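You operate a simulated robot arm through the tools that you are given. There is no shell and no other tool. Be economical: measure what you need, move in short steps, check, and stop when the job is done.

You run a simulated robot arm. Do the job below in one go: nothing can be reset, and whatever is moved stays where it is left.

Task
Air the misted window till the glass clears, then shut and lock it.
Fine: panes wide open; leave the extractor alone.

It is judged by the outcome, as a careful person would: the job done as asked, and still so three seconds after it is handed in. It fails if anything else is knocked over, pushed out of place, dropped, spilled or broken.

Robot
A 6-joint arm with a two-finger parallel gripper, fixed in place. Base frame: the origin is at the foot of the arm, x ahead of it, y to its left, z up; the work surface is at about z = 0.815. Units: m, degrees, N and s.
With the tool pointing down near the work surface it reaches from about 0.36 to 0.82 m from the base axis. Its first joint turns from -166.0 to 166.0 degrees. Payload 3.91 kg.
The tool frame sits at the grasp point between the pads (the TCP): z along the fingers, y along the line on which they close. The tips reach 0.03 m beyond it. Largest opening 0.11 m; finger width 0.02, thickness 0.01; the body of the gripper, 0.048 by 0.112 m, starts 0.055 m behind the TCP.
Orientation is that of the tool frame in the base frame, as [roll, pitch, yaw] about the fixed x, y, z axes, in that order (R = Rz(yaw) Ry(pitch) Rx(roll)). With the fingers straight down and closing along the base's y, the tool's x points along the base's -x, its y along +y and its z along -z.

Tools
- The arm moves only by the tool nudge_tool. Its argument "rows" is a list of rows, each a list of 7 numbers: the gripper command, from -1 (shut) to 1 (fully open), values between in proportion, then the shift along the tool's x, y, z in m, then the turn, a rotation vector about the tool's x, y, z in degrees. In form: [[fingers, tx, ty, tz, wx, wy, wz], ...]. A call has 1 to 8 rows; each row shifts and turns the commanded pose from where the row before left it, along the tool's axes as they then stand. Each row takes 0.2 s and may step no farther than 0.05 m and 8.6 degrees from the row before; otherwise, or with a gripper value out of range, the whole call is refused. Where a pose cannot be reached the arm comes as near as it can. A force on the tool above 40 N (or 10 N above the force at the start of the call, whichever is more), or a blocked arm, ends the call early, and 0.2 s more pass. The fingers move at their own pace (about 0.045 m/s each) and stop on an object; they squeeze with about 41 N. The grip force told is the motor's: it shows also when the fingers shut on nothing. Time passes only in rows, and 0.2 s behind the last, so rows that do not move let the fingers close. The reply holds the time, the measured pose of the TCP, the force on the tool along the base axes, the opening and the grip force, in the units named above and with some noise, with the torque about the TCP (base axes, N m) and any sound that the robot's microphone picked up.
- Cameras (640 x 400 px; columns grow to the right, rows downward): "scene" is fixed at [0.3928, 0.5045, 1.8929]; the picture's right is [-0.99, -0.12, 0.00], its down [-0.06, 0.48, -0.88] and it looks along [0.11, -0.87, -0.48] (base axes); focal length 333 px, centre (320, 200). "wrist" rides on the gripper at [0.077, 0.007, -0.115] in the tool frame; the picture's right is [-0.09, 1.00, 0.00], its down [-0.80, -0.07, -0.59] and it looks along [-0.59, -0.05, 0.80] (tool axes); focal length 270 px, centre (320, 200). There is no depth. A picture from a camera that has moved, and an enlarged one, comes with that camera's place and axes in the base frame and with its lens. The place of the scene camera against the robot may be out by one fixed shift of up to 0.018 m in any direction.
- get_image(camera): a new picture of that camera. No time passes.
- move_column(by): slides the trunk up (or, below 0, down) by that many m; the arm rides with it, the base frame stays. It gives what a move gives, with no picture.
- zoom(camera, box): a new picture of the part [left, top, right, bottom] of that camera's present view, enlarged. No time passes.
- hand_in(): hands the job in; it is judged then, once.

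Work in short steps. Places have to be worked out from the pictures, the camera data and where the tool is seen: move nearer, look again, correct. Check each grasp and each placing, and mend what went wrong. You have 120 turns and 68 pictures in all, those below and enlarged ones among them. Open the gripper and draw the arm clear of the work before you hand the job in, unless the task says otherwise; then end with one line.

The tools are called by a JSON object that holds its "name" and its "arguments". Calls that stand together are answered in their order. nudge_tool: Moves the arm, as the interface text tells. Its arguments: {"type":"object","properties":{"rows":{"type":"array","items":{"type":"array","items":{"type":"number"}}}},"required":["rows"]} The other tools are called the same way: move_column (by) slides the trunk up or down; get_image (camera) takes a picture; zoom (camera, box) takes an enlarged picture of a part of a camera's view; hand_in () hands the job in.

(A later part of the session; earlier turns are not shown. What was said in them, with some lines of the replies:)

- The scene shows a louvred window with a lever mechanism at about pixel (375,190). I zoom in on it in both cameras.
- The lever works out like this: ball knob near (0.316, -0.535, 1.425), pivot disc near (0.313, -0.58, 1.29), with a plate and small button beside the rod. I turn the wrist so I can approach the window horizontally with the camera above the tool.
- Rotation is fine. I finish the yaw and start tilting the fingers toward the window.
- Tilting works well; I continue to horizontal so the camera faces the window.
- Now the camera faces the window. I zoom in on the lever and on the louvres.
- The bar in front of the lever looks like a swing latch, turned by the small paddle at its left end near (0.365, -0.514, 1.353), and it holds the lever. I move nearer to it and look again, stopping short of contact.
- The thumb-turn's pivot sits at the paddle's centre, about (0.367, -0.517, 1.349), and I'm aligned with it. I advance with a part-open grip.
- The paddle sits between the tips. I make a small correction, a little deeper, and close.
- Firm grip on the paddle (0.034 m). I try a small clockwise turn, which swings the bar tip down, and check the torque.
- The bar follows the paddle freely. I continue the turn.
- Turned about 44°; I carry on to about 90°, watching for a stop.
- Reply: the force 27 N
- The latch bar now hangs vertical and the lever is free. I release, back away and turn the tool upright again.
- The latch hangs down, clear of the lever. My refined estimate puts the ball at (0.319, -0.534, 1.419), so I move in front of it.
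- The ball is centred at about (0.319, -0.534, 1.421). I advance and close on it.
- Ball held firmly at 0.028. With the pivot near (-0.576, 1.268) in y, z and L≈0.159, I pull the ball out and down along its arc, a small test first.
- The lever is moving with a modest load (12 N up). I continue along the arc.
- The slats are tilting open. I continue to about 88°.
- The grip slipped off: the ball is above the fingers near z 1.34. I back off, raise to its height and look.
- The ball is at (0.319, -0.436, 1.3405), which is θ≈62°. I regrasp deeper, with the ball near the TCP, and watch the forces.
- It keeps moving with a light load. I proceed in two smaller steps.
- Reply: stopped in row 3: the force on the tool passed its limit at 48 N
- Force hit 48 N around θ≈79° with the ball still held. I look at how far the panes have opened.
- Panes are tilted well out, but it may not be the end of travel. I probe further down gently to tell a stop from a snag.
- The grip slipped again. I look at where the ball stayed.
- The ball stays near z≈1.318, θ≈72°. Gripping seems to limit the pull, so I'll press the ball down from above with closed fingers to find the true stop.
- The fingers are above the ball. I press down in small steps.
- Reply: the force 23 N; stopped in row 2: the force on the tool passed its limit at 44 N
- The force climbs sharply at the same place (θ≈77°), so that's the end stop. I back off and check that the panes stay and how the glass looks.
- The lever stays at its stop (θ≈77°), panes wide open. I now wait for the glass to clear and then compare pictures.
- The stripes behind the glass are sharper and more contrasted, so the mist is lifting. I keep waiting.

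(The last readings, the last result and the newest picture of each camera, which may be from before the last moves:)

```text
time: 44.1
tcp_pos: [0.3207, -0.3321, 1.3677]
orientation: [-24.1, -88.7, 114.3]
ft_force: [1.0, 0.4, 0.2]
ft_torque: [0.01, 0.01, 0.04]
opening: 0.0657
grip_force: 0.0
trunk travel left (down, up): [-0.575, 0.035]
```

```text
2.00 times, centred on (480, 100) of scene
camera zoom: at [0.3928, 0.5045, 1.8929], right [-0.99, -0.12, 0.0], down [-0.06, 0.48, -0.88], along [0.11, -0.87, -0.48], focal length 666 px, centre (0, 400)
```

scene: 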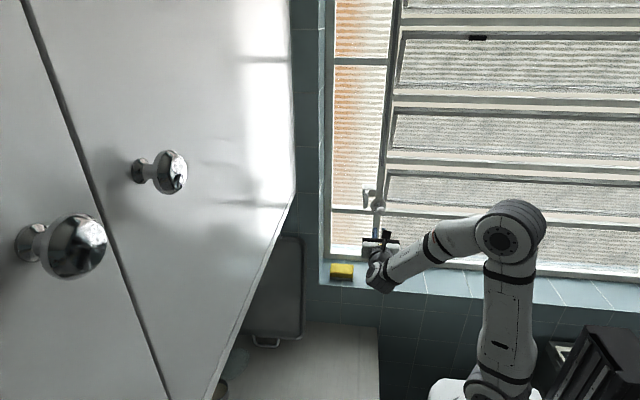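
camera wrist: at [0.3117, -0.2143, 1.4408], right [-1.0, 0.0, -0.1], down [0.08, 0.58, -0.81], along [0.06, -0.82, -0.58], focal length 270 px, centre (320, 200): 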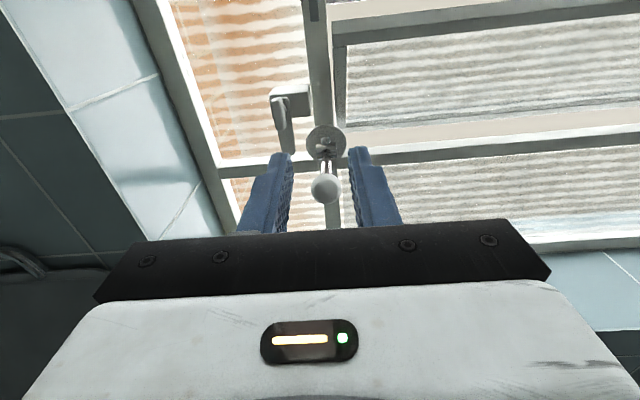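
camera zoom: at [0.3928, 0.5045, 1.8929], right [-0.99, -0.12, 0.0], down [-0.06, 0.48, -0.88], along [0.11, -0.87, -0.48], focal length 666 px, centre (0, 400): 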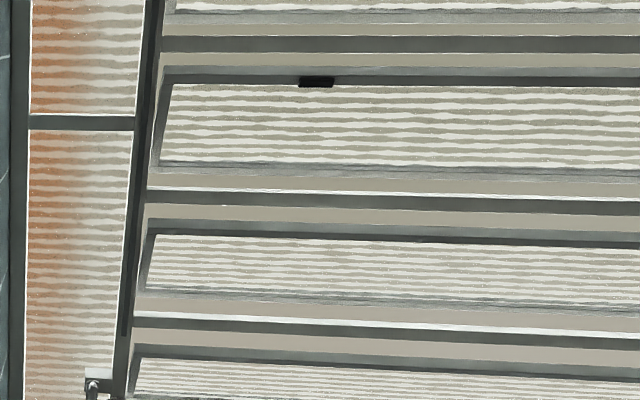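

Nearly identical to 7 s ago. I do one close comparison across another wait to be sure clearing has finished.

{"name": "zoom", "arguments": {"camera": "scene", "box": [400, 40, 480, 90]}}

{"name": "nudge_tool", "arguments": {"rows": [[0.2, 0, 0, 0, 0, 0, 0], [0.2, 0, 0, 0, 0, 0, 0], [0.2, 0, 0, 0, 0, 0, 0], [0.2, 0, 0, 0, 0, 0, 0], [0.2, 0, 0, 0, 0, 0, 0], [0.2, 0, 0, 0, 0, 0, 0], [0.2, 0, 0, 0, 0, 0, 0], [0.2, 0, 0, 0, 0, 0, 0]]}}

{"name": "nudge_tool", "arguments": {"rows": [[0.2, 0, 0, 0, 0, 0, 0], [0.2, 0, 0, 0, 0, 0, 0], [0.2, 0, 0, 0, 0, 0, 0], [0.2, 0, 0, 0, 0, 0, 0], [0.2, 0, 0, 0, 0, 0, 0], [0.2, 0, 0, 0, 0, 0, 0], [0.2, 0, 0, 0, 0, 0, 0], [0.2, 0, 0, 0, 0, 0, 0]]}}

{"name": "nudge_tool", "arguments": {"rows": [[0.2, 0, 0, 0, 0, 0, 0], [0.2, 0, 0, 0, 0, 0, 0], [0.2, 0, 0, 0, 0, 0, 0], [0.2, 0, 0, 0, 0, 0, 0], [0.2, 0, 0, 0, 0, 0, 0], [0.2, 0, 0, 0, 0, 0, 0], [0.2, 0, 0, 0, 0, 0, 0], [0.2, 0, 0, 0, 0, 0, 0]]}}

{"name": "nudge_tool", "arguments": {"rows": [[0.2, 0, 0, 0, 0, 0, 0], [0.2, 0, 0, 0, 0, 0, 0], [0.2, 0, 0, 0, 0, 0, 0], [0.2, 0, 0, 0, 0, 0, 0], [0.2, 0, 0, 0, 0, 0, 0], [0.2, 0, 0, 0, 0, 0, 0], [0.2, 0, 0, 0, 0, 0, 0], [0.2, 0, 0, 0, 0, 0, 0]]}}

{"name": "zoom", "arguments": {"camera": "scene", "box": [400, 40, 480, 90]}}

{"name": "get_image", "arguments": {"camera": "wrist"}}

```text
8.00 times, centred on (440, 65) of scene
camera zoom: at [0.3928, 0.5045, 1.8929], right [-0.99, -0.12, 0.0], down [-0.06, 0.48, -0.88], along [0.11, -0.87, -0.48], focal length 2663 px, centre (-640, 1280)
```

zoom: 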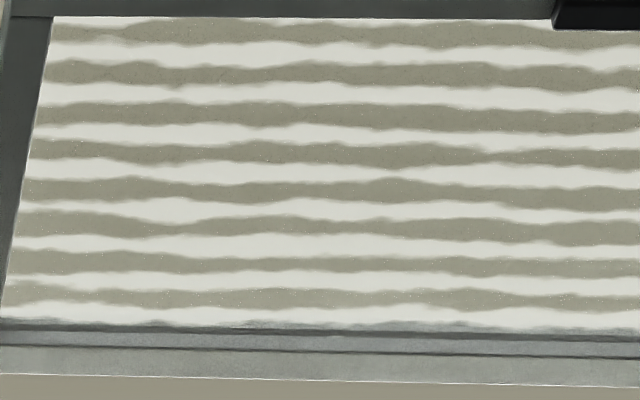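

```text
time: 45.9
tcp_pos: [0.3199, -0.3321, 1.3676]
orientation: [-24.1, -88.7, 114.2]
ft_force: [0.4, -0.1, 0.1]
ft_torque: [0.03, 0.01, 0.0]
opening: 0.0659
grip_force: 0.0
trunk travel left (down, up): [-0.575, 0.035]
```

```text
time: 47.7
tcp_pos: [0.3195, -0.332, 1.3671]
orientation: [-24.0, -88.8, 114.1]
ft_force: [0.2, 0.2, 0.8]
ft_torque: [-0.03, 0.0, 0.03]
opening: 0.0661
grip_force: 0.1
trunk travel left (down, up): [-0.575, 0.035]
```

```text
time: 49.5
tcp_pos: [0.3195, -0.3311, 1.367]
orientation: [-24.0, -88.6, 114.1]
ft_force: [-0.3, 0.1, -0.6]
ft_torque: [0.02, -0.03, 0.01]
opening: 0.066
grip_force: 0.0
trunk travel left (down, up): [-0.575, 0.035]
```

```text
time: 51.3
tcp_pos: [0.3201, -0.3317, 1.3672]
orientation: [-24.0, -88.7, 114.1]
ft_force: [0.3, 0.4, 0.6]
ft_torque: [0.01, 0.02, -0.03]
opening: 0.0662
grip_force: 0.0
trunk travel left (down, up): [-0.575, 0.035]
```

```text
8.00 times, centred on (440, 65) of scene
camera zoom: at [0.3928, 0.5045, 1.8929], right [-0.99, -0.12, 0.0], down [-0.06, 0.48, -0.88], along [0.11, -0.87, -0.48], focal length 2663 px, centre (-640, 1280)
```

zoom: 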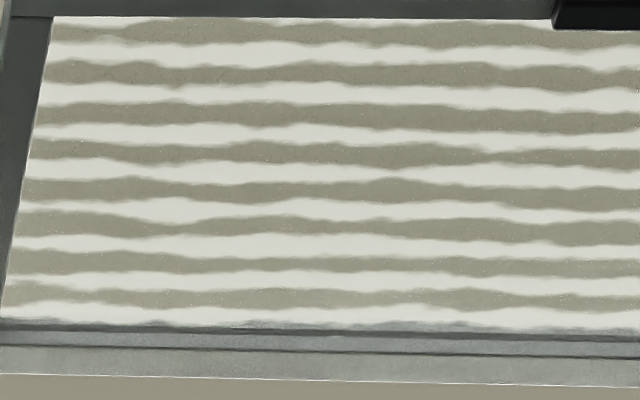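

```text
28 pictures are left
camera wrist: at [0.3118, -0.2148, 1.4409], right [-1.0, 0.0, -0.1], down [0.08, 0.58, -0.81], along [0.06, -0.82, -0.57], focal length 270 px, centre (320, 200)
```

wrist: 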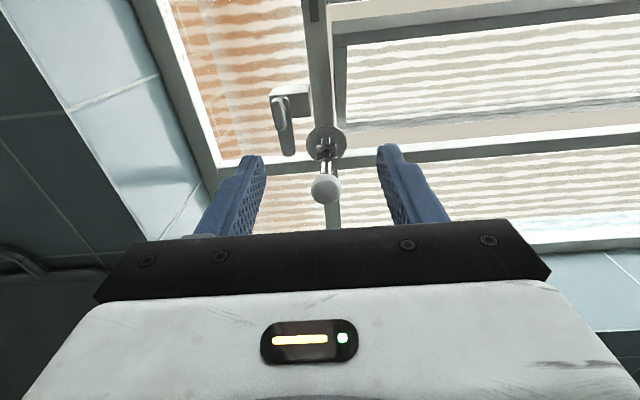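

The view through the glass is unchanged and clear. Now to shut: I line up with the ball at (0.319, -0.4245, 1.305) and grasp.

{"name": "nudge_tool", "arguments": {"rows": [[0.2, -0.03, 0, 0, 0, 1.3, 0], [0.2, -0.032, 0, 0, 0, 0, 0], [0.2, 0, 0, 0.045, 0, 0, 0], [0.2, 0, 0, 0.045, 0, 0, 0], [-0.2, 0, 0, 0, 0, 0, 0], [-0.6, 0, 0, 0, 0, 0, 0], [-1, 0, 0, 0, 0, 0, 0], [-1, 0, 0, 0, 0, 0, 0]]}}

{"name": "get_image", "arguments": {"camera": "wrist"}}

```text
time: 53.1
tcp_pos: [0.3202, -0.4236, 1.3058]
orientation: [-13.5, -87.5, 103.6]
ft_force: [-7.6, -1.7, -1.2]
ft_torque: [0.12, 0.04, -0.03]
opening: 0.0275
grip_force: 45.2
trunk travel left (down, up): [-0.575, 0.035]
```

```text
27 pictures are left
camera wrist: at [0.3122, -0.3049, 1.3775], right [-1.0, 0.0, -0.1], down [0.08, 0.56, -0.82], along [0.06, -0.83, -0.56], focal length 270 px, centre (320, 200)
```

wrist: 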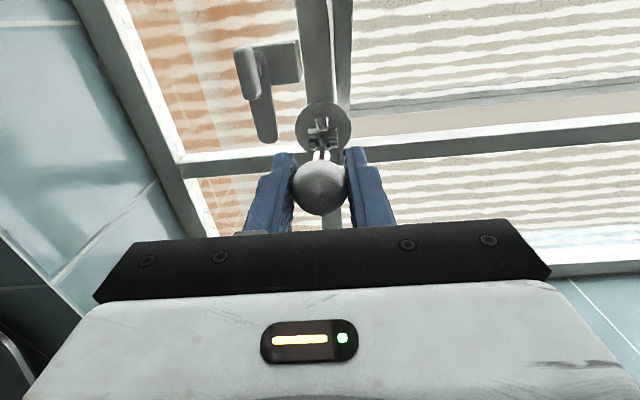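

Ball held. I move it back up the reverse arc, first half.

{"name": "nudge_tool", "arguments": {"rows": [[-1, 0, 0, 0, 0, -2.5, 0], [-1, 0.0184, 0, 0.0058, 0, 0, 0], [-1, 0.0176, 0, 0.008, 0, 0, 0], [-1, 0.0164, 0, 0.0101, 0, 0, 0], [-1, 0.0151, 0, 0.012, 0, 0, 0]]}}

```text
time: 54.3
tcp_pos: [0.3207, -0.4578, 1.376]
orientation: [-89.5, -89.4, 179.6]
ft_force: [-6.6, 4.3, -8.5]
ft_torque: [1.15, -0.03, 0.21]
opening: 0.0279
grip_force: 44.9
trunk travel left (down, up): [-0.575, 0.035]
```

{"name": "nudge_tool", "arguments": {"rows": [[-1, 0.0135, 0, 0.0137, 0, 0, 0], [-1, 0.0118, 0, 0.0153, 0, 0, 0], [-1, 0.0098, 0, 0.0167, 0, 0, 0], [-1, 0.0077, 0, 0.0177, 0, 0, 0]]}}

{"name": "get_image", "arguments": {"camera": "wrist"}}

```text
time: 55.3
tcp_pos: [0.3205, -0.522, 1.4204]
orientation: [-80.7, -89.3, 170.7]
ft_force: [-9.4, 6.4, -4.6]
ft_torque: [1.0, -0.03, -0.03]
opening: 0.0281
grip_force: 45.3
trunk travel left (down, up): [-0.575, 0.035]
```

```text
26 pictures are left
camera wrist: at [0.312, -0.4066, 1.4967], right [-1.0, 0.0, -0.1], down [0.08, 0.59, -0.8], along [0.06, -0.81, -0.59], focal length 270 px, centre (320, 200)
```

wrist: 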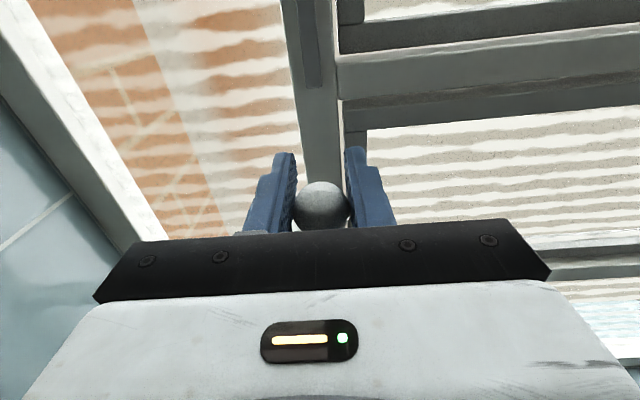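

Almost shut (about 12 mm to go). I push in gently to the closed stop.

{"name": "nudge_tool", "arguments": {"rows": [[-1, 0.0018, 0, 0.006, 0, 0, 0], [-1, 0.0015, 0, 0.005, 0, 0, 0], [-1, 0.001, 0, 0.004, 0, 0, 0], [-1, 0, 0, 0.003, 0, 0, 0]]}}

{"name": "get_image", "arguments": {"camera": "wrist"}}

{"name": "get_image", "arguments": {"camera": "scene"}}

```text
time: 56.3
tcp_pos: [0.3211, -0.5375, 1.4244]
orientation: [-68.8, -89.4, 159.0]
ft_force: [-0.8, 11.3, 6.2]
ft_torque: [1.39, 0.01, 0.02]
opening: 0.0277
grip_force: 45.6
trunk travel left (down, up): [-0.575, 0.035]
```

```text
25 pictures are left
camera wrist: at [0.3119, -0.4223, 1.5011], right [-1.0, 0.0, -0.1], down [0.08, 0.59, -0.8], along [0.06, -0.81, -0.59], focal length 270 px, centre (320, 200)
```

wrist: 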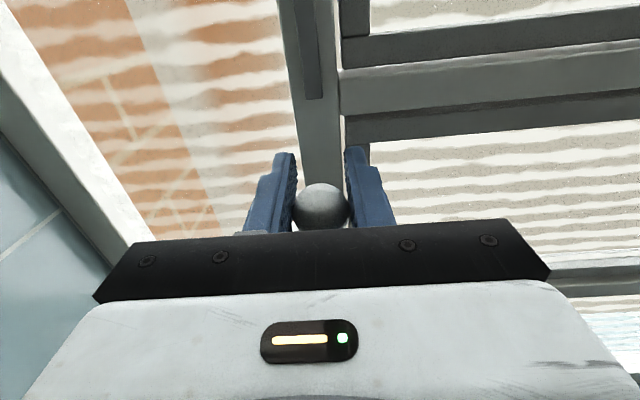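

```text
24 pictures are left
```

scene: 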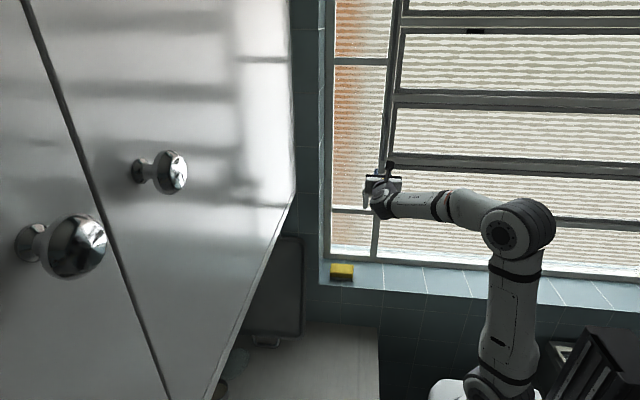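

Resistance is only 11 N, so I push further to feel the closed stop.

{"name": "nudge_tool", "arguments": {"rows": [[-1, 0, 0, 0.003, 0, 0, 0], [-1, 0, 0, 0.003, 0, 0, 0], [-1, 0, 0, 0.003, 0, 0, 0]]}}

{"name": "get_image", "arguments": {"camera": "wrist"}}

```text
time: 57.1
tcp_pos: [0.3193, -0.546, 1.4258]
orientation: [-62.8, -89.2, 152.8]
ft_force: [2.7, 10.9, 17.6]
ft_torque: [1.34, -0.09, -0.03]
opening: 0.0278
grip_force: 45.3
trunk travel left (down, up): [-0.575, 0.035]
```

```text
23 pictures are left
camera wrist: at [0.3119, -0.4301, 1.5019], right [-1.0, 0.0, -0.1], down [0.08, 0.59, -0.8], along [0.06, -0.81, -0.59], focal length 270 px, centre (320, 200)
```

wrist: 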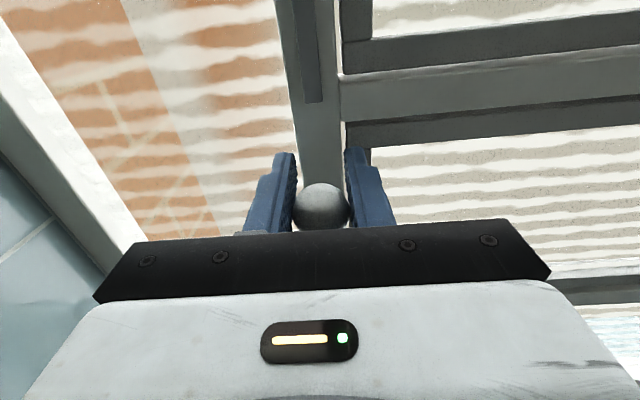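

The ball is now about back at its starting place (y≈-0.535). I release, back off and inspect.

{"name": "nudge_tool", "arguments": {"rows": [[0.1, 0, 0, 0, 0, 0, 0], [0.2, 0, 0, 0, 0, 0, 0], [0.2, 0, 0, 0, 0, 0, 0], [0.2, 0, 0, -0.04, 0, 0, 0], [0.2, 0, 0, -0.045, 0, 0, 0], [0.2, 0, 0, -0.045, 0, 0, 0]]}}

{"name": "get_image", "arguments": {"camera": "wrist"}}

{"name": "zoom", "arguments": {"camera": "scene", "box": [320, 0, 640, 200]}}

```text
time: 58.5
tcp_pos: [0.3183, -0.4184, 1.4244]
orientation: [-85.4, -89.4, 175.5]
ft_force: [0.3, 0.5, 0.5]
ft_torque: [0.0, -0.01, -0.01]
opening: 0.0657
grip_force: 0.0
trunk travel left (down, up): [-0.575, 0.035]
```

```text
22 pictures are left
camera wrist: at [0.3115, -0.3039, 1.4999], right [-1.0, 0.0, -0.1], down [0.08, 0.59, -0.8], along [0.06, -0.8, -0.59], focal length 270 px, centre (320, 200)
```

wrist: 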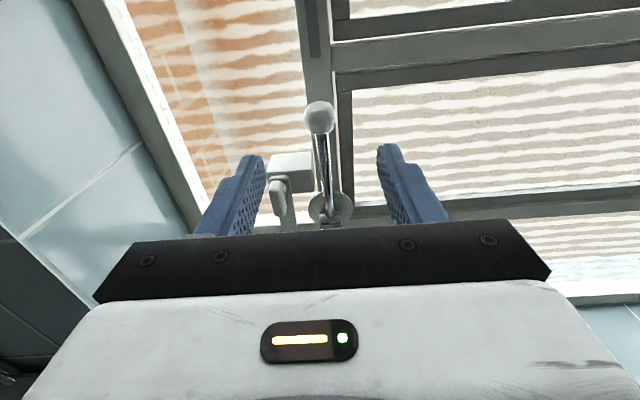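

```text
2.00 times, centred on (480, 100) of scene
camera zoom: at [0.3928, 0.5045, 1.8929], right [-0.99, -0.12, 0.0], down [-0.06, 0.48, -0.88], along [0.11, -0.87, -0.48], focal length 666 px, centre (0, 400)
```

zoom: 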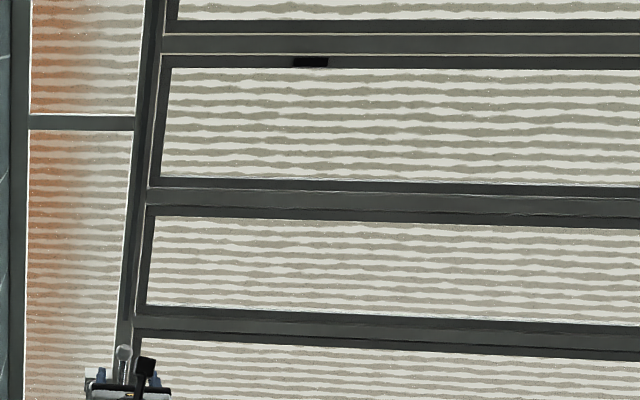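

The panes look shut. To be sure they're fully home, I press the ball with closed fingertips until I feel the stop.

{"name": "nudge_tool", "arguments": {"rows": [[-0.5, -0.004, 0, 0, 0, 0, 0], [-1, 0, 0, 0, 0, 0, 0], [-1, 0, 0, 0.03, 0, 0, 0], [-1, 0, 0, 0.025, 0, 0, 0], [-1, 0, 0, 0.008, 0, 0, 0], [-1, 0, 0, 0.005, 0, 0, 0], [-1, 0, 0, 0.004, 0, 0, 0], [-1, 0, 0, 0.004, 0, 0, 0]]}}

```text
time: 60.3
tcp_pos: [0.3188, -0.4935, 1.4192]
orientation: [-80.4, -89.5, 170.5]
ft_force: [0.7, 9.4, -0.7]
ft_torque: [0.0, 0.04, 0.01]
opening: 0.0003
grip_force: 38.0
trunk travel left (down, up): [-0.575, 0.035]
```

{"name": "nudge_tool", "arguments": {"rows": [[-1, 0, 0, 0.003, 0, 0, 0], [-1, 0, 0, 0.003, 0, 0, 0], [-1, 0, 0, 0.003, 0, 0, 0], [-1, 0, 0, 0.003, 0, 0, 0]]}}

```text
time: 61.0
tcp_pos: [0.3182, -0.4952, 1.4203]
orientation: [-84.9, -89.5, 175.2]
ft_force: [-3.8, 31.5, -4.1]
ft_torque: [0.09, 0.06, -0.11]
opening: 0.0
grip_force: 37.3
trunk travel left (down, up): [-0.575, 0.035]
stopped in row 3: the force on the tool passed its limit at 43 N (the readings are from after the stop); the commanded pose is now the measured one
```

Firm stop: fully closed. I back away, go in front of the latch paddle, and turn the tool 90° to grip it.

{"name": "nudge_tool", "arguments": {"rows": [[-1, 0, 0, -0.04, 0, 0, 0], [0.2, 0, 0, -0.045, 0, 0, 0], [0.2, 0, 0, -0.03, 0, 0, 8.5], [0.2, 0, 0, 0, 0, 0, 8.5], [0.2, 0, 0, 0, 0, 0, 8.5], [0.2, 0, 0, 0, 0, 0, 8.5], [0.2, 0, 0, 0, 0, 0, 8.5], [0.2, 0, 0, 0, 0, 0, 8.5]]}}

{"name": "nudge_tool", "arguments": {"rows": [[0.2, 0, 0, 0, 0, 0, 8.5], [0.2, 0, 0, 0, 0, 0, 8.5], [0.2, 0, 0, 0, 0, 0, 8.5], [0.2, 0, 0, 0, 0, 0, 8.5], [0.2, 0, 0, 0, 0, 0, 5]]}}

```text
time: 62.8
tcp_pos: [0.3193, -0.3867, 1.4182]
orientation: [-90.4, -38.2, -179.6]
ft_force: [0.5, 0.2, -0.6]
ft_torque: [-0.01, 0.01, 0.02]
opening: 0.0659
grip_force: 0.0
trunk travel left (down, up): [-0.575, 0.035]
```

```text
time: 64.0
tcp_pos: [0.3182, -0.3863, 1.4162]
orientation: [-90.1, 0.6, -179.8]
ft_force: [-0.4, 0.1, 0.0]
ft_torque: [0.01, 0.01, 0.01]
opening: 0.066
grip_force: 0.0
trunk travel left (down, up): [-0.575, 0.035]
```

{"name": "nudge_tool", "arguments": {"rows": [[0.2, -0.025, 0.033, 0, 0, 0, 0], [0.2, -0.025, 0.034, 0, 0, 0, 0], [0.2, 0, 0, 0.04, 0, 0, 0]]}}

{"name": "get_image", "arguments": {"camera": "wrist"}}

```text
time: 64.8
tcp_pos: [0.3695, -0.427, 1.3507]
orientation: [-90.2, 0.5, -179.9]
ft_force: [0.9, -0.7, 0.4]
ft_torque: [0.03, 0.0, -0.02]
opening: 0.0658
grip_force: 0.0
trunk travel left (down, up): [-0.575, 0.035]
```

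```text
20 pictures are left
camera wrist: at [0.2927, -0.3121, 1.3438], right [0.1, 0.0, -1.0], down [0.8, 0.6, 0.08], along [0.59, -0.8, 0.05], focal length 270 px, centre (320, 200)
```

wrist: 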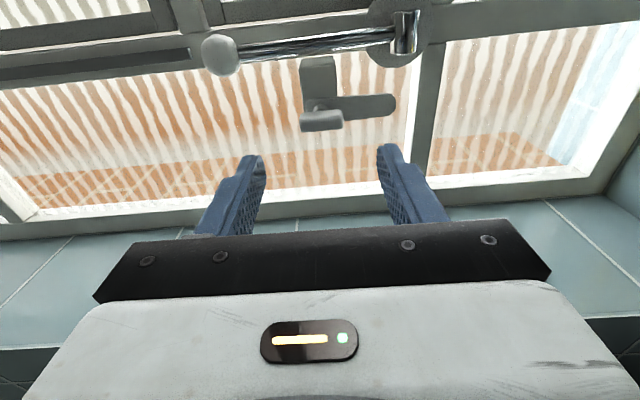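

The paddle is centred between the fingers. I advance and grip.

{"name": "nudge_tool", "arguments": {"rows": [[0.2, 0.001, 0, 0.03, 0, 0, 0], [0.2, 0, 0, 0.025, 0, 0, 0], [0.2, 0, 0, 0.014, 0, 0, 0], [-0.2, 0, 0, 0, 0, 0, 0], [-0.5, 0, 0, 0, 0, 0, 0], [-0.6, 0, 0, 0, 0, 0, 0]]}}

{"name": "zoom", "arguments": {"camera": "wrist", "box": [220, 20, 420, 220]}}

```text
time: 66.2
tcp_pos: [0.3687, -0.4928, 1.3496]
orientation: [-90.2, 0.5, -179.8]
ft_force: [-1.0, -0.9, -1.2]
ft_torque: [-0.26, 0.07, -0.04]
opening: 0.0341
grip_force: 36.1
trunk travel left (down, up): [-0.575, 0.035]
```

```text
2.00 times, centred on (320, 120) of wrist
camera zoom: at [0.2916, -0.3789, 1.3424], right [0.1, 0.0, -1.0], down [0.8, 0.6, 0.08], along [0.59, -0.8, 0.05], focal length 541 px, centre (320, 360)
```

zoom: 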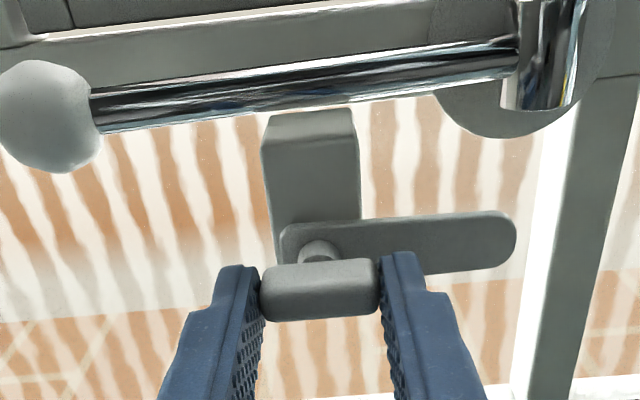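

Gripped. I turn the bar back toward the lever, first about 45°.

{"name": "nudge_tool", "arguments": {"rows": [[-0.6, 0, 0, 0, 0, 0, -8], [-0.6, 0, 0, 0, 0, 0, -8], [-0.6, 0, 0, 0, 0, 0, -8], [-0.6, 0, 0, 0, 0, 0, -8], [-0.6, 0, 0, 0, 0, 0, -8], [-0.6, 0, 0, 0, 0, 0, -8], [-0.6, 0, 0, 0, 0, 0, -8]]}}

{"name": "zoom", "arguments": {"camera": "wrist", "box": [220, 20, 420, 220]}}

```text
time: 67.8
tcp_pos: [0.3684, -0.4933, 1.35]
orientation: [-90.5, -55.5, -179.5]
ft_force: [-5.9, 11.4, -12.0]
ft_torque: [-0.23, -0.05, -0.8]
opening: 0.0339
grip_force: 44.6
trunk travel left (down, up): [-0.575, 0.035]
```

```text
2.00 times, centred on (320, 120) of wrist
camera zoom: at [0.319, -0.3791, 1.4088], right [-0.77, 0.0, -0.63], down [0.51, 0.6, -0.62], along [0.38, -0.8, -0.46], focal length 541 px, centre (320, 360)
```

zoom: 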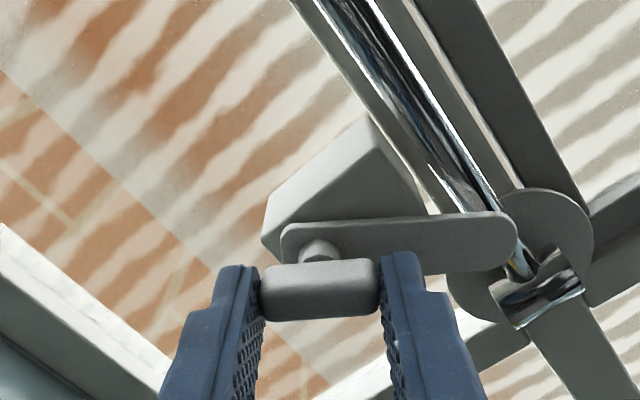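

The bar is passing in front of the rod as it should. I finish the turn to horizontal.

{"name": "nudge_tool", "arguments": {"rows": [[-0.6, 0, 0, 0, 0, 0, -8], [-0.6, 0, 0, 0, 0, 0, -8], [-0.6, 0, 0, 0, 0, 0, -8], [-0.6, 0, 0, 0, 0, 0, -6], [-0.6, 0, 0, 0, 0, 0, -5]]}}

{"name": "get_image", "arguments": {"camera": "wrist"}}

```text
time: 69.0
tcp_pos: [0.3663, -0.4934, 1.3488]
orientation: [119.6, -89.2, -29.5]
ft_force: [-10.9, 14.1, -23.0]
ft_torque: [1.05, -0.46, -0.25]
opening: 0.0334
grip_force: 45.0
trunk travel left (down, up): [-0.575, 0.035]
```

```text
17 pictures are left
camera wrist: at [0.3615, -0.3793, 1.4263], right [-1.0, 0.0, -0.08], down [0.06, 0.6, -0.8], along [0.05, -0.8, -0.6], focal length 270 px, centre (320, 200)
```

wrist: 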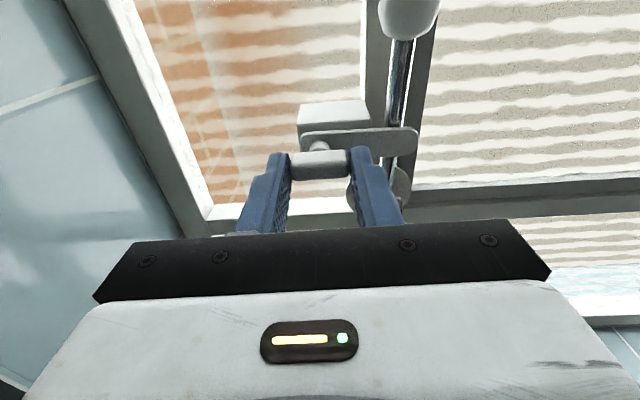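

The bar is horizontal over the rod and the torque suggests its stop. I release, back off and inspect.

{"name": "nudge_tool", "arguments": {"rows": [[0.2, 0, 0, 0, 0, 0, 0], [0.2, 0, 0, 0, 0, 0, 0], [0.2, 0, 0, 0, 0, 0, 0], [0.2, 0, 0, -0.03, 0, 0, 0], [0.2, 0, 0, -0.045, 0, 0, 0], [0.2, 0, 0, -0.045, 0, 0, 0], [0.2, 0, 0, -0.045, 0, 0, 0]]}}

{"name": "zoom", "arguments": {"camera": "wrist", "box": [260, 60, 400, 200]}}

{"name": "get_image", "arguments": {"camera": "scene"}}

```text
time: 70.6
tcp_pos: [0.3691, -0.3281, 1.3518]
orientation: [110.6, -89.5, -20.4]
ft_force: [-0.3, 0.0, 0.3]
ft_torque: [0.0, 0.01, 0.0]
opening: 0.0661
grip_force: 0.1
trunk travel left (down, up): [-0.575, 0.035]
```

```text
2.86 times, centred on (330, 130) of wrist
camera zoom: at [0.3621, -0.2134, 1.4285], right [-1.0, 0.0, -0.08], down [0.06, 0.6, -0.8], along [0.05, -0.8, -0.59], focal length 772 px, centre (291, 400)
```

zoom: 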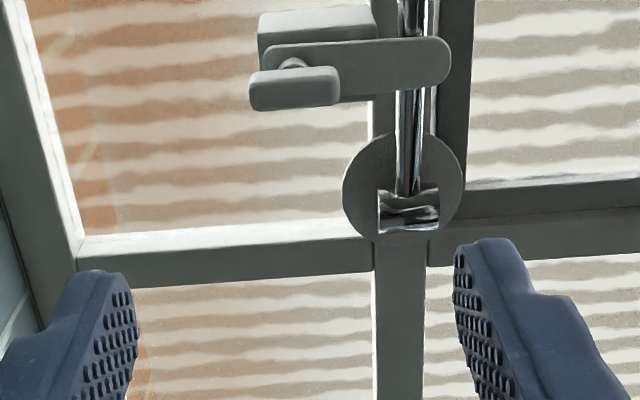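

```text
15 pictures are left
```

scene: 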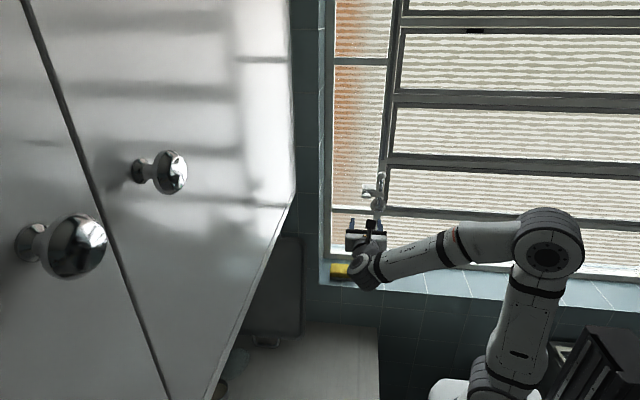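

The latch is back over the lever as at the start, the panes are shut and the glass is clear. I draw the arm farther away with the gripper open and do a final check.

{"name": "nudge_tool", "arguments": {"rows": [[1, 0.02, 0, -0.03, 0, 0, 0], [1, 0.03, 0, -0.03, 0, 0, 0], [1, 0.03, 0.02, -0.03, 0, 0, 0], [1, 0.03, 0.02, 0, 0, 0, 0], [1, 0, 0, 0, 0, 0, 0]]}}

{"name": "zoom", "arguments": {"camera": "scene", "box": [320, 0, 640, 200]}}

{"name": "get_image", "arguments": {"camera": "wrist"}}

```text
time: 71.8
tcp_pos: [0.3331, -0.243, 1.4637]
orientation: [113.0, -89.5, -22.8]
ft_force: [-0.1, -0.2, 1.1]
ft_torque: [-0.04, 0.01, 0.03]
opening: 0.1103
grip_force: 0.1
trunk travel left (down, up): [-0.575, 0.035]
```

```text
2.00 times, centred on (480, 100) of scene
camera zoom: at [0.3928, 0.5045, 1.8929], right [-0.99, -0.12, 0.0], down [-0.06, 0.48, -0.88], along [0.11, -0.87, -0.48], focal length 666 px, centre (0, 400)
```

zoom: 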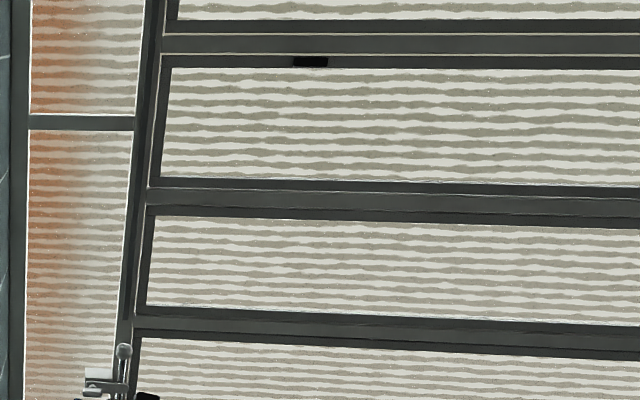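

```text
13 pictures are left
camera wrist: at [0.3257, -0.1283, 1.5393], right [-1.0, 0.0, -0.08], down [0.06, 0.6, -0.8], along [0.05, -0.8, -0.6], focal length 270 px, centre (320, 200)
```

wrist: 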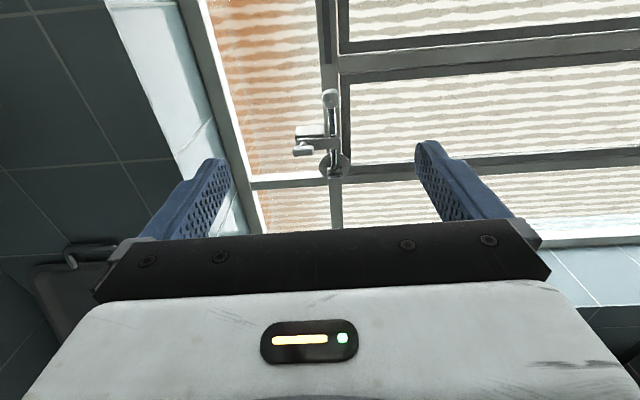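

The panes are shut, the latch is over the lever, the glass is clear and the arm is away. I hand in.

{"name": "hand_in", "arguments": {}}

```text
The job is handed in.
```

I opened the window panes as far as the lever goes, aired them until the glass cleared, then shut the window and turned the latch back over the lever to lock it. I did not touch the extractor.
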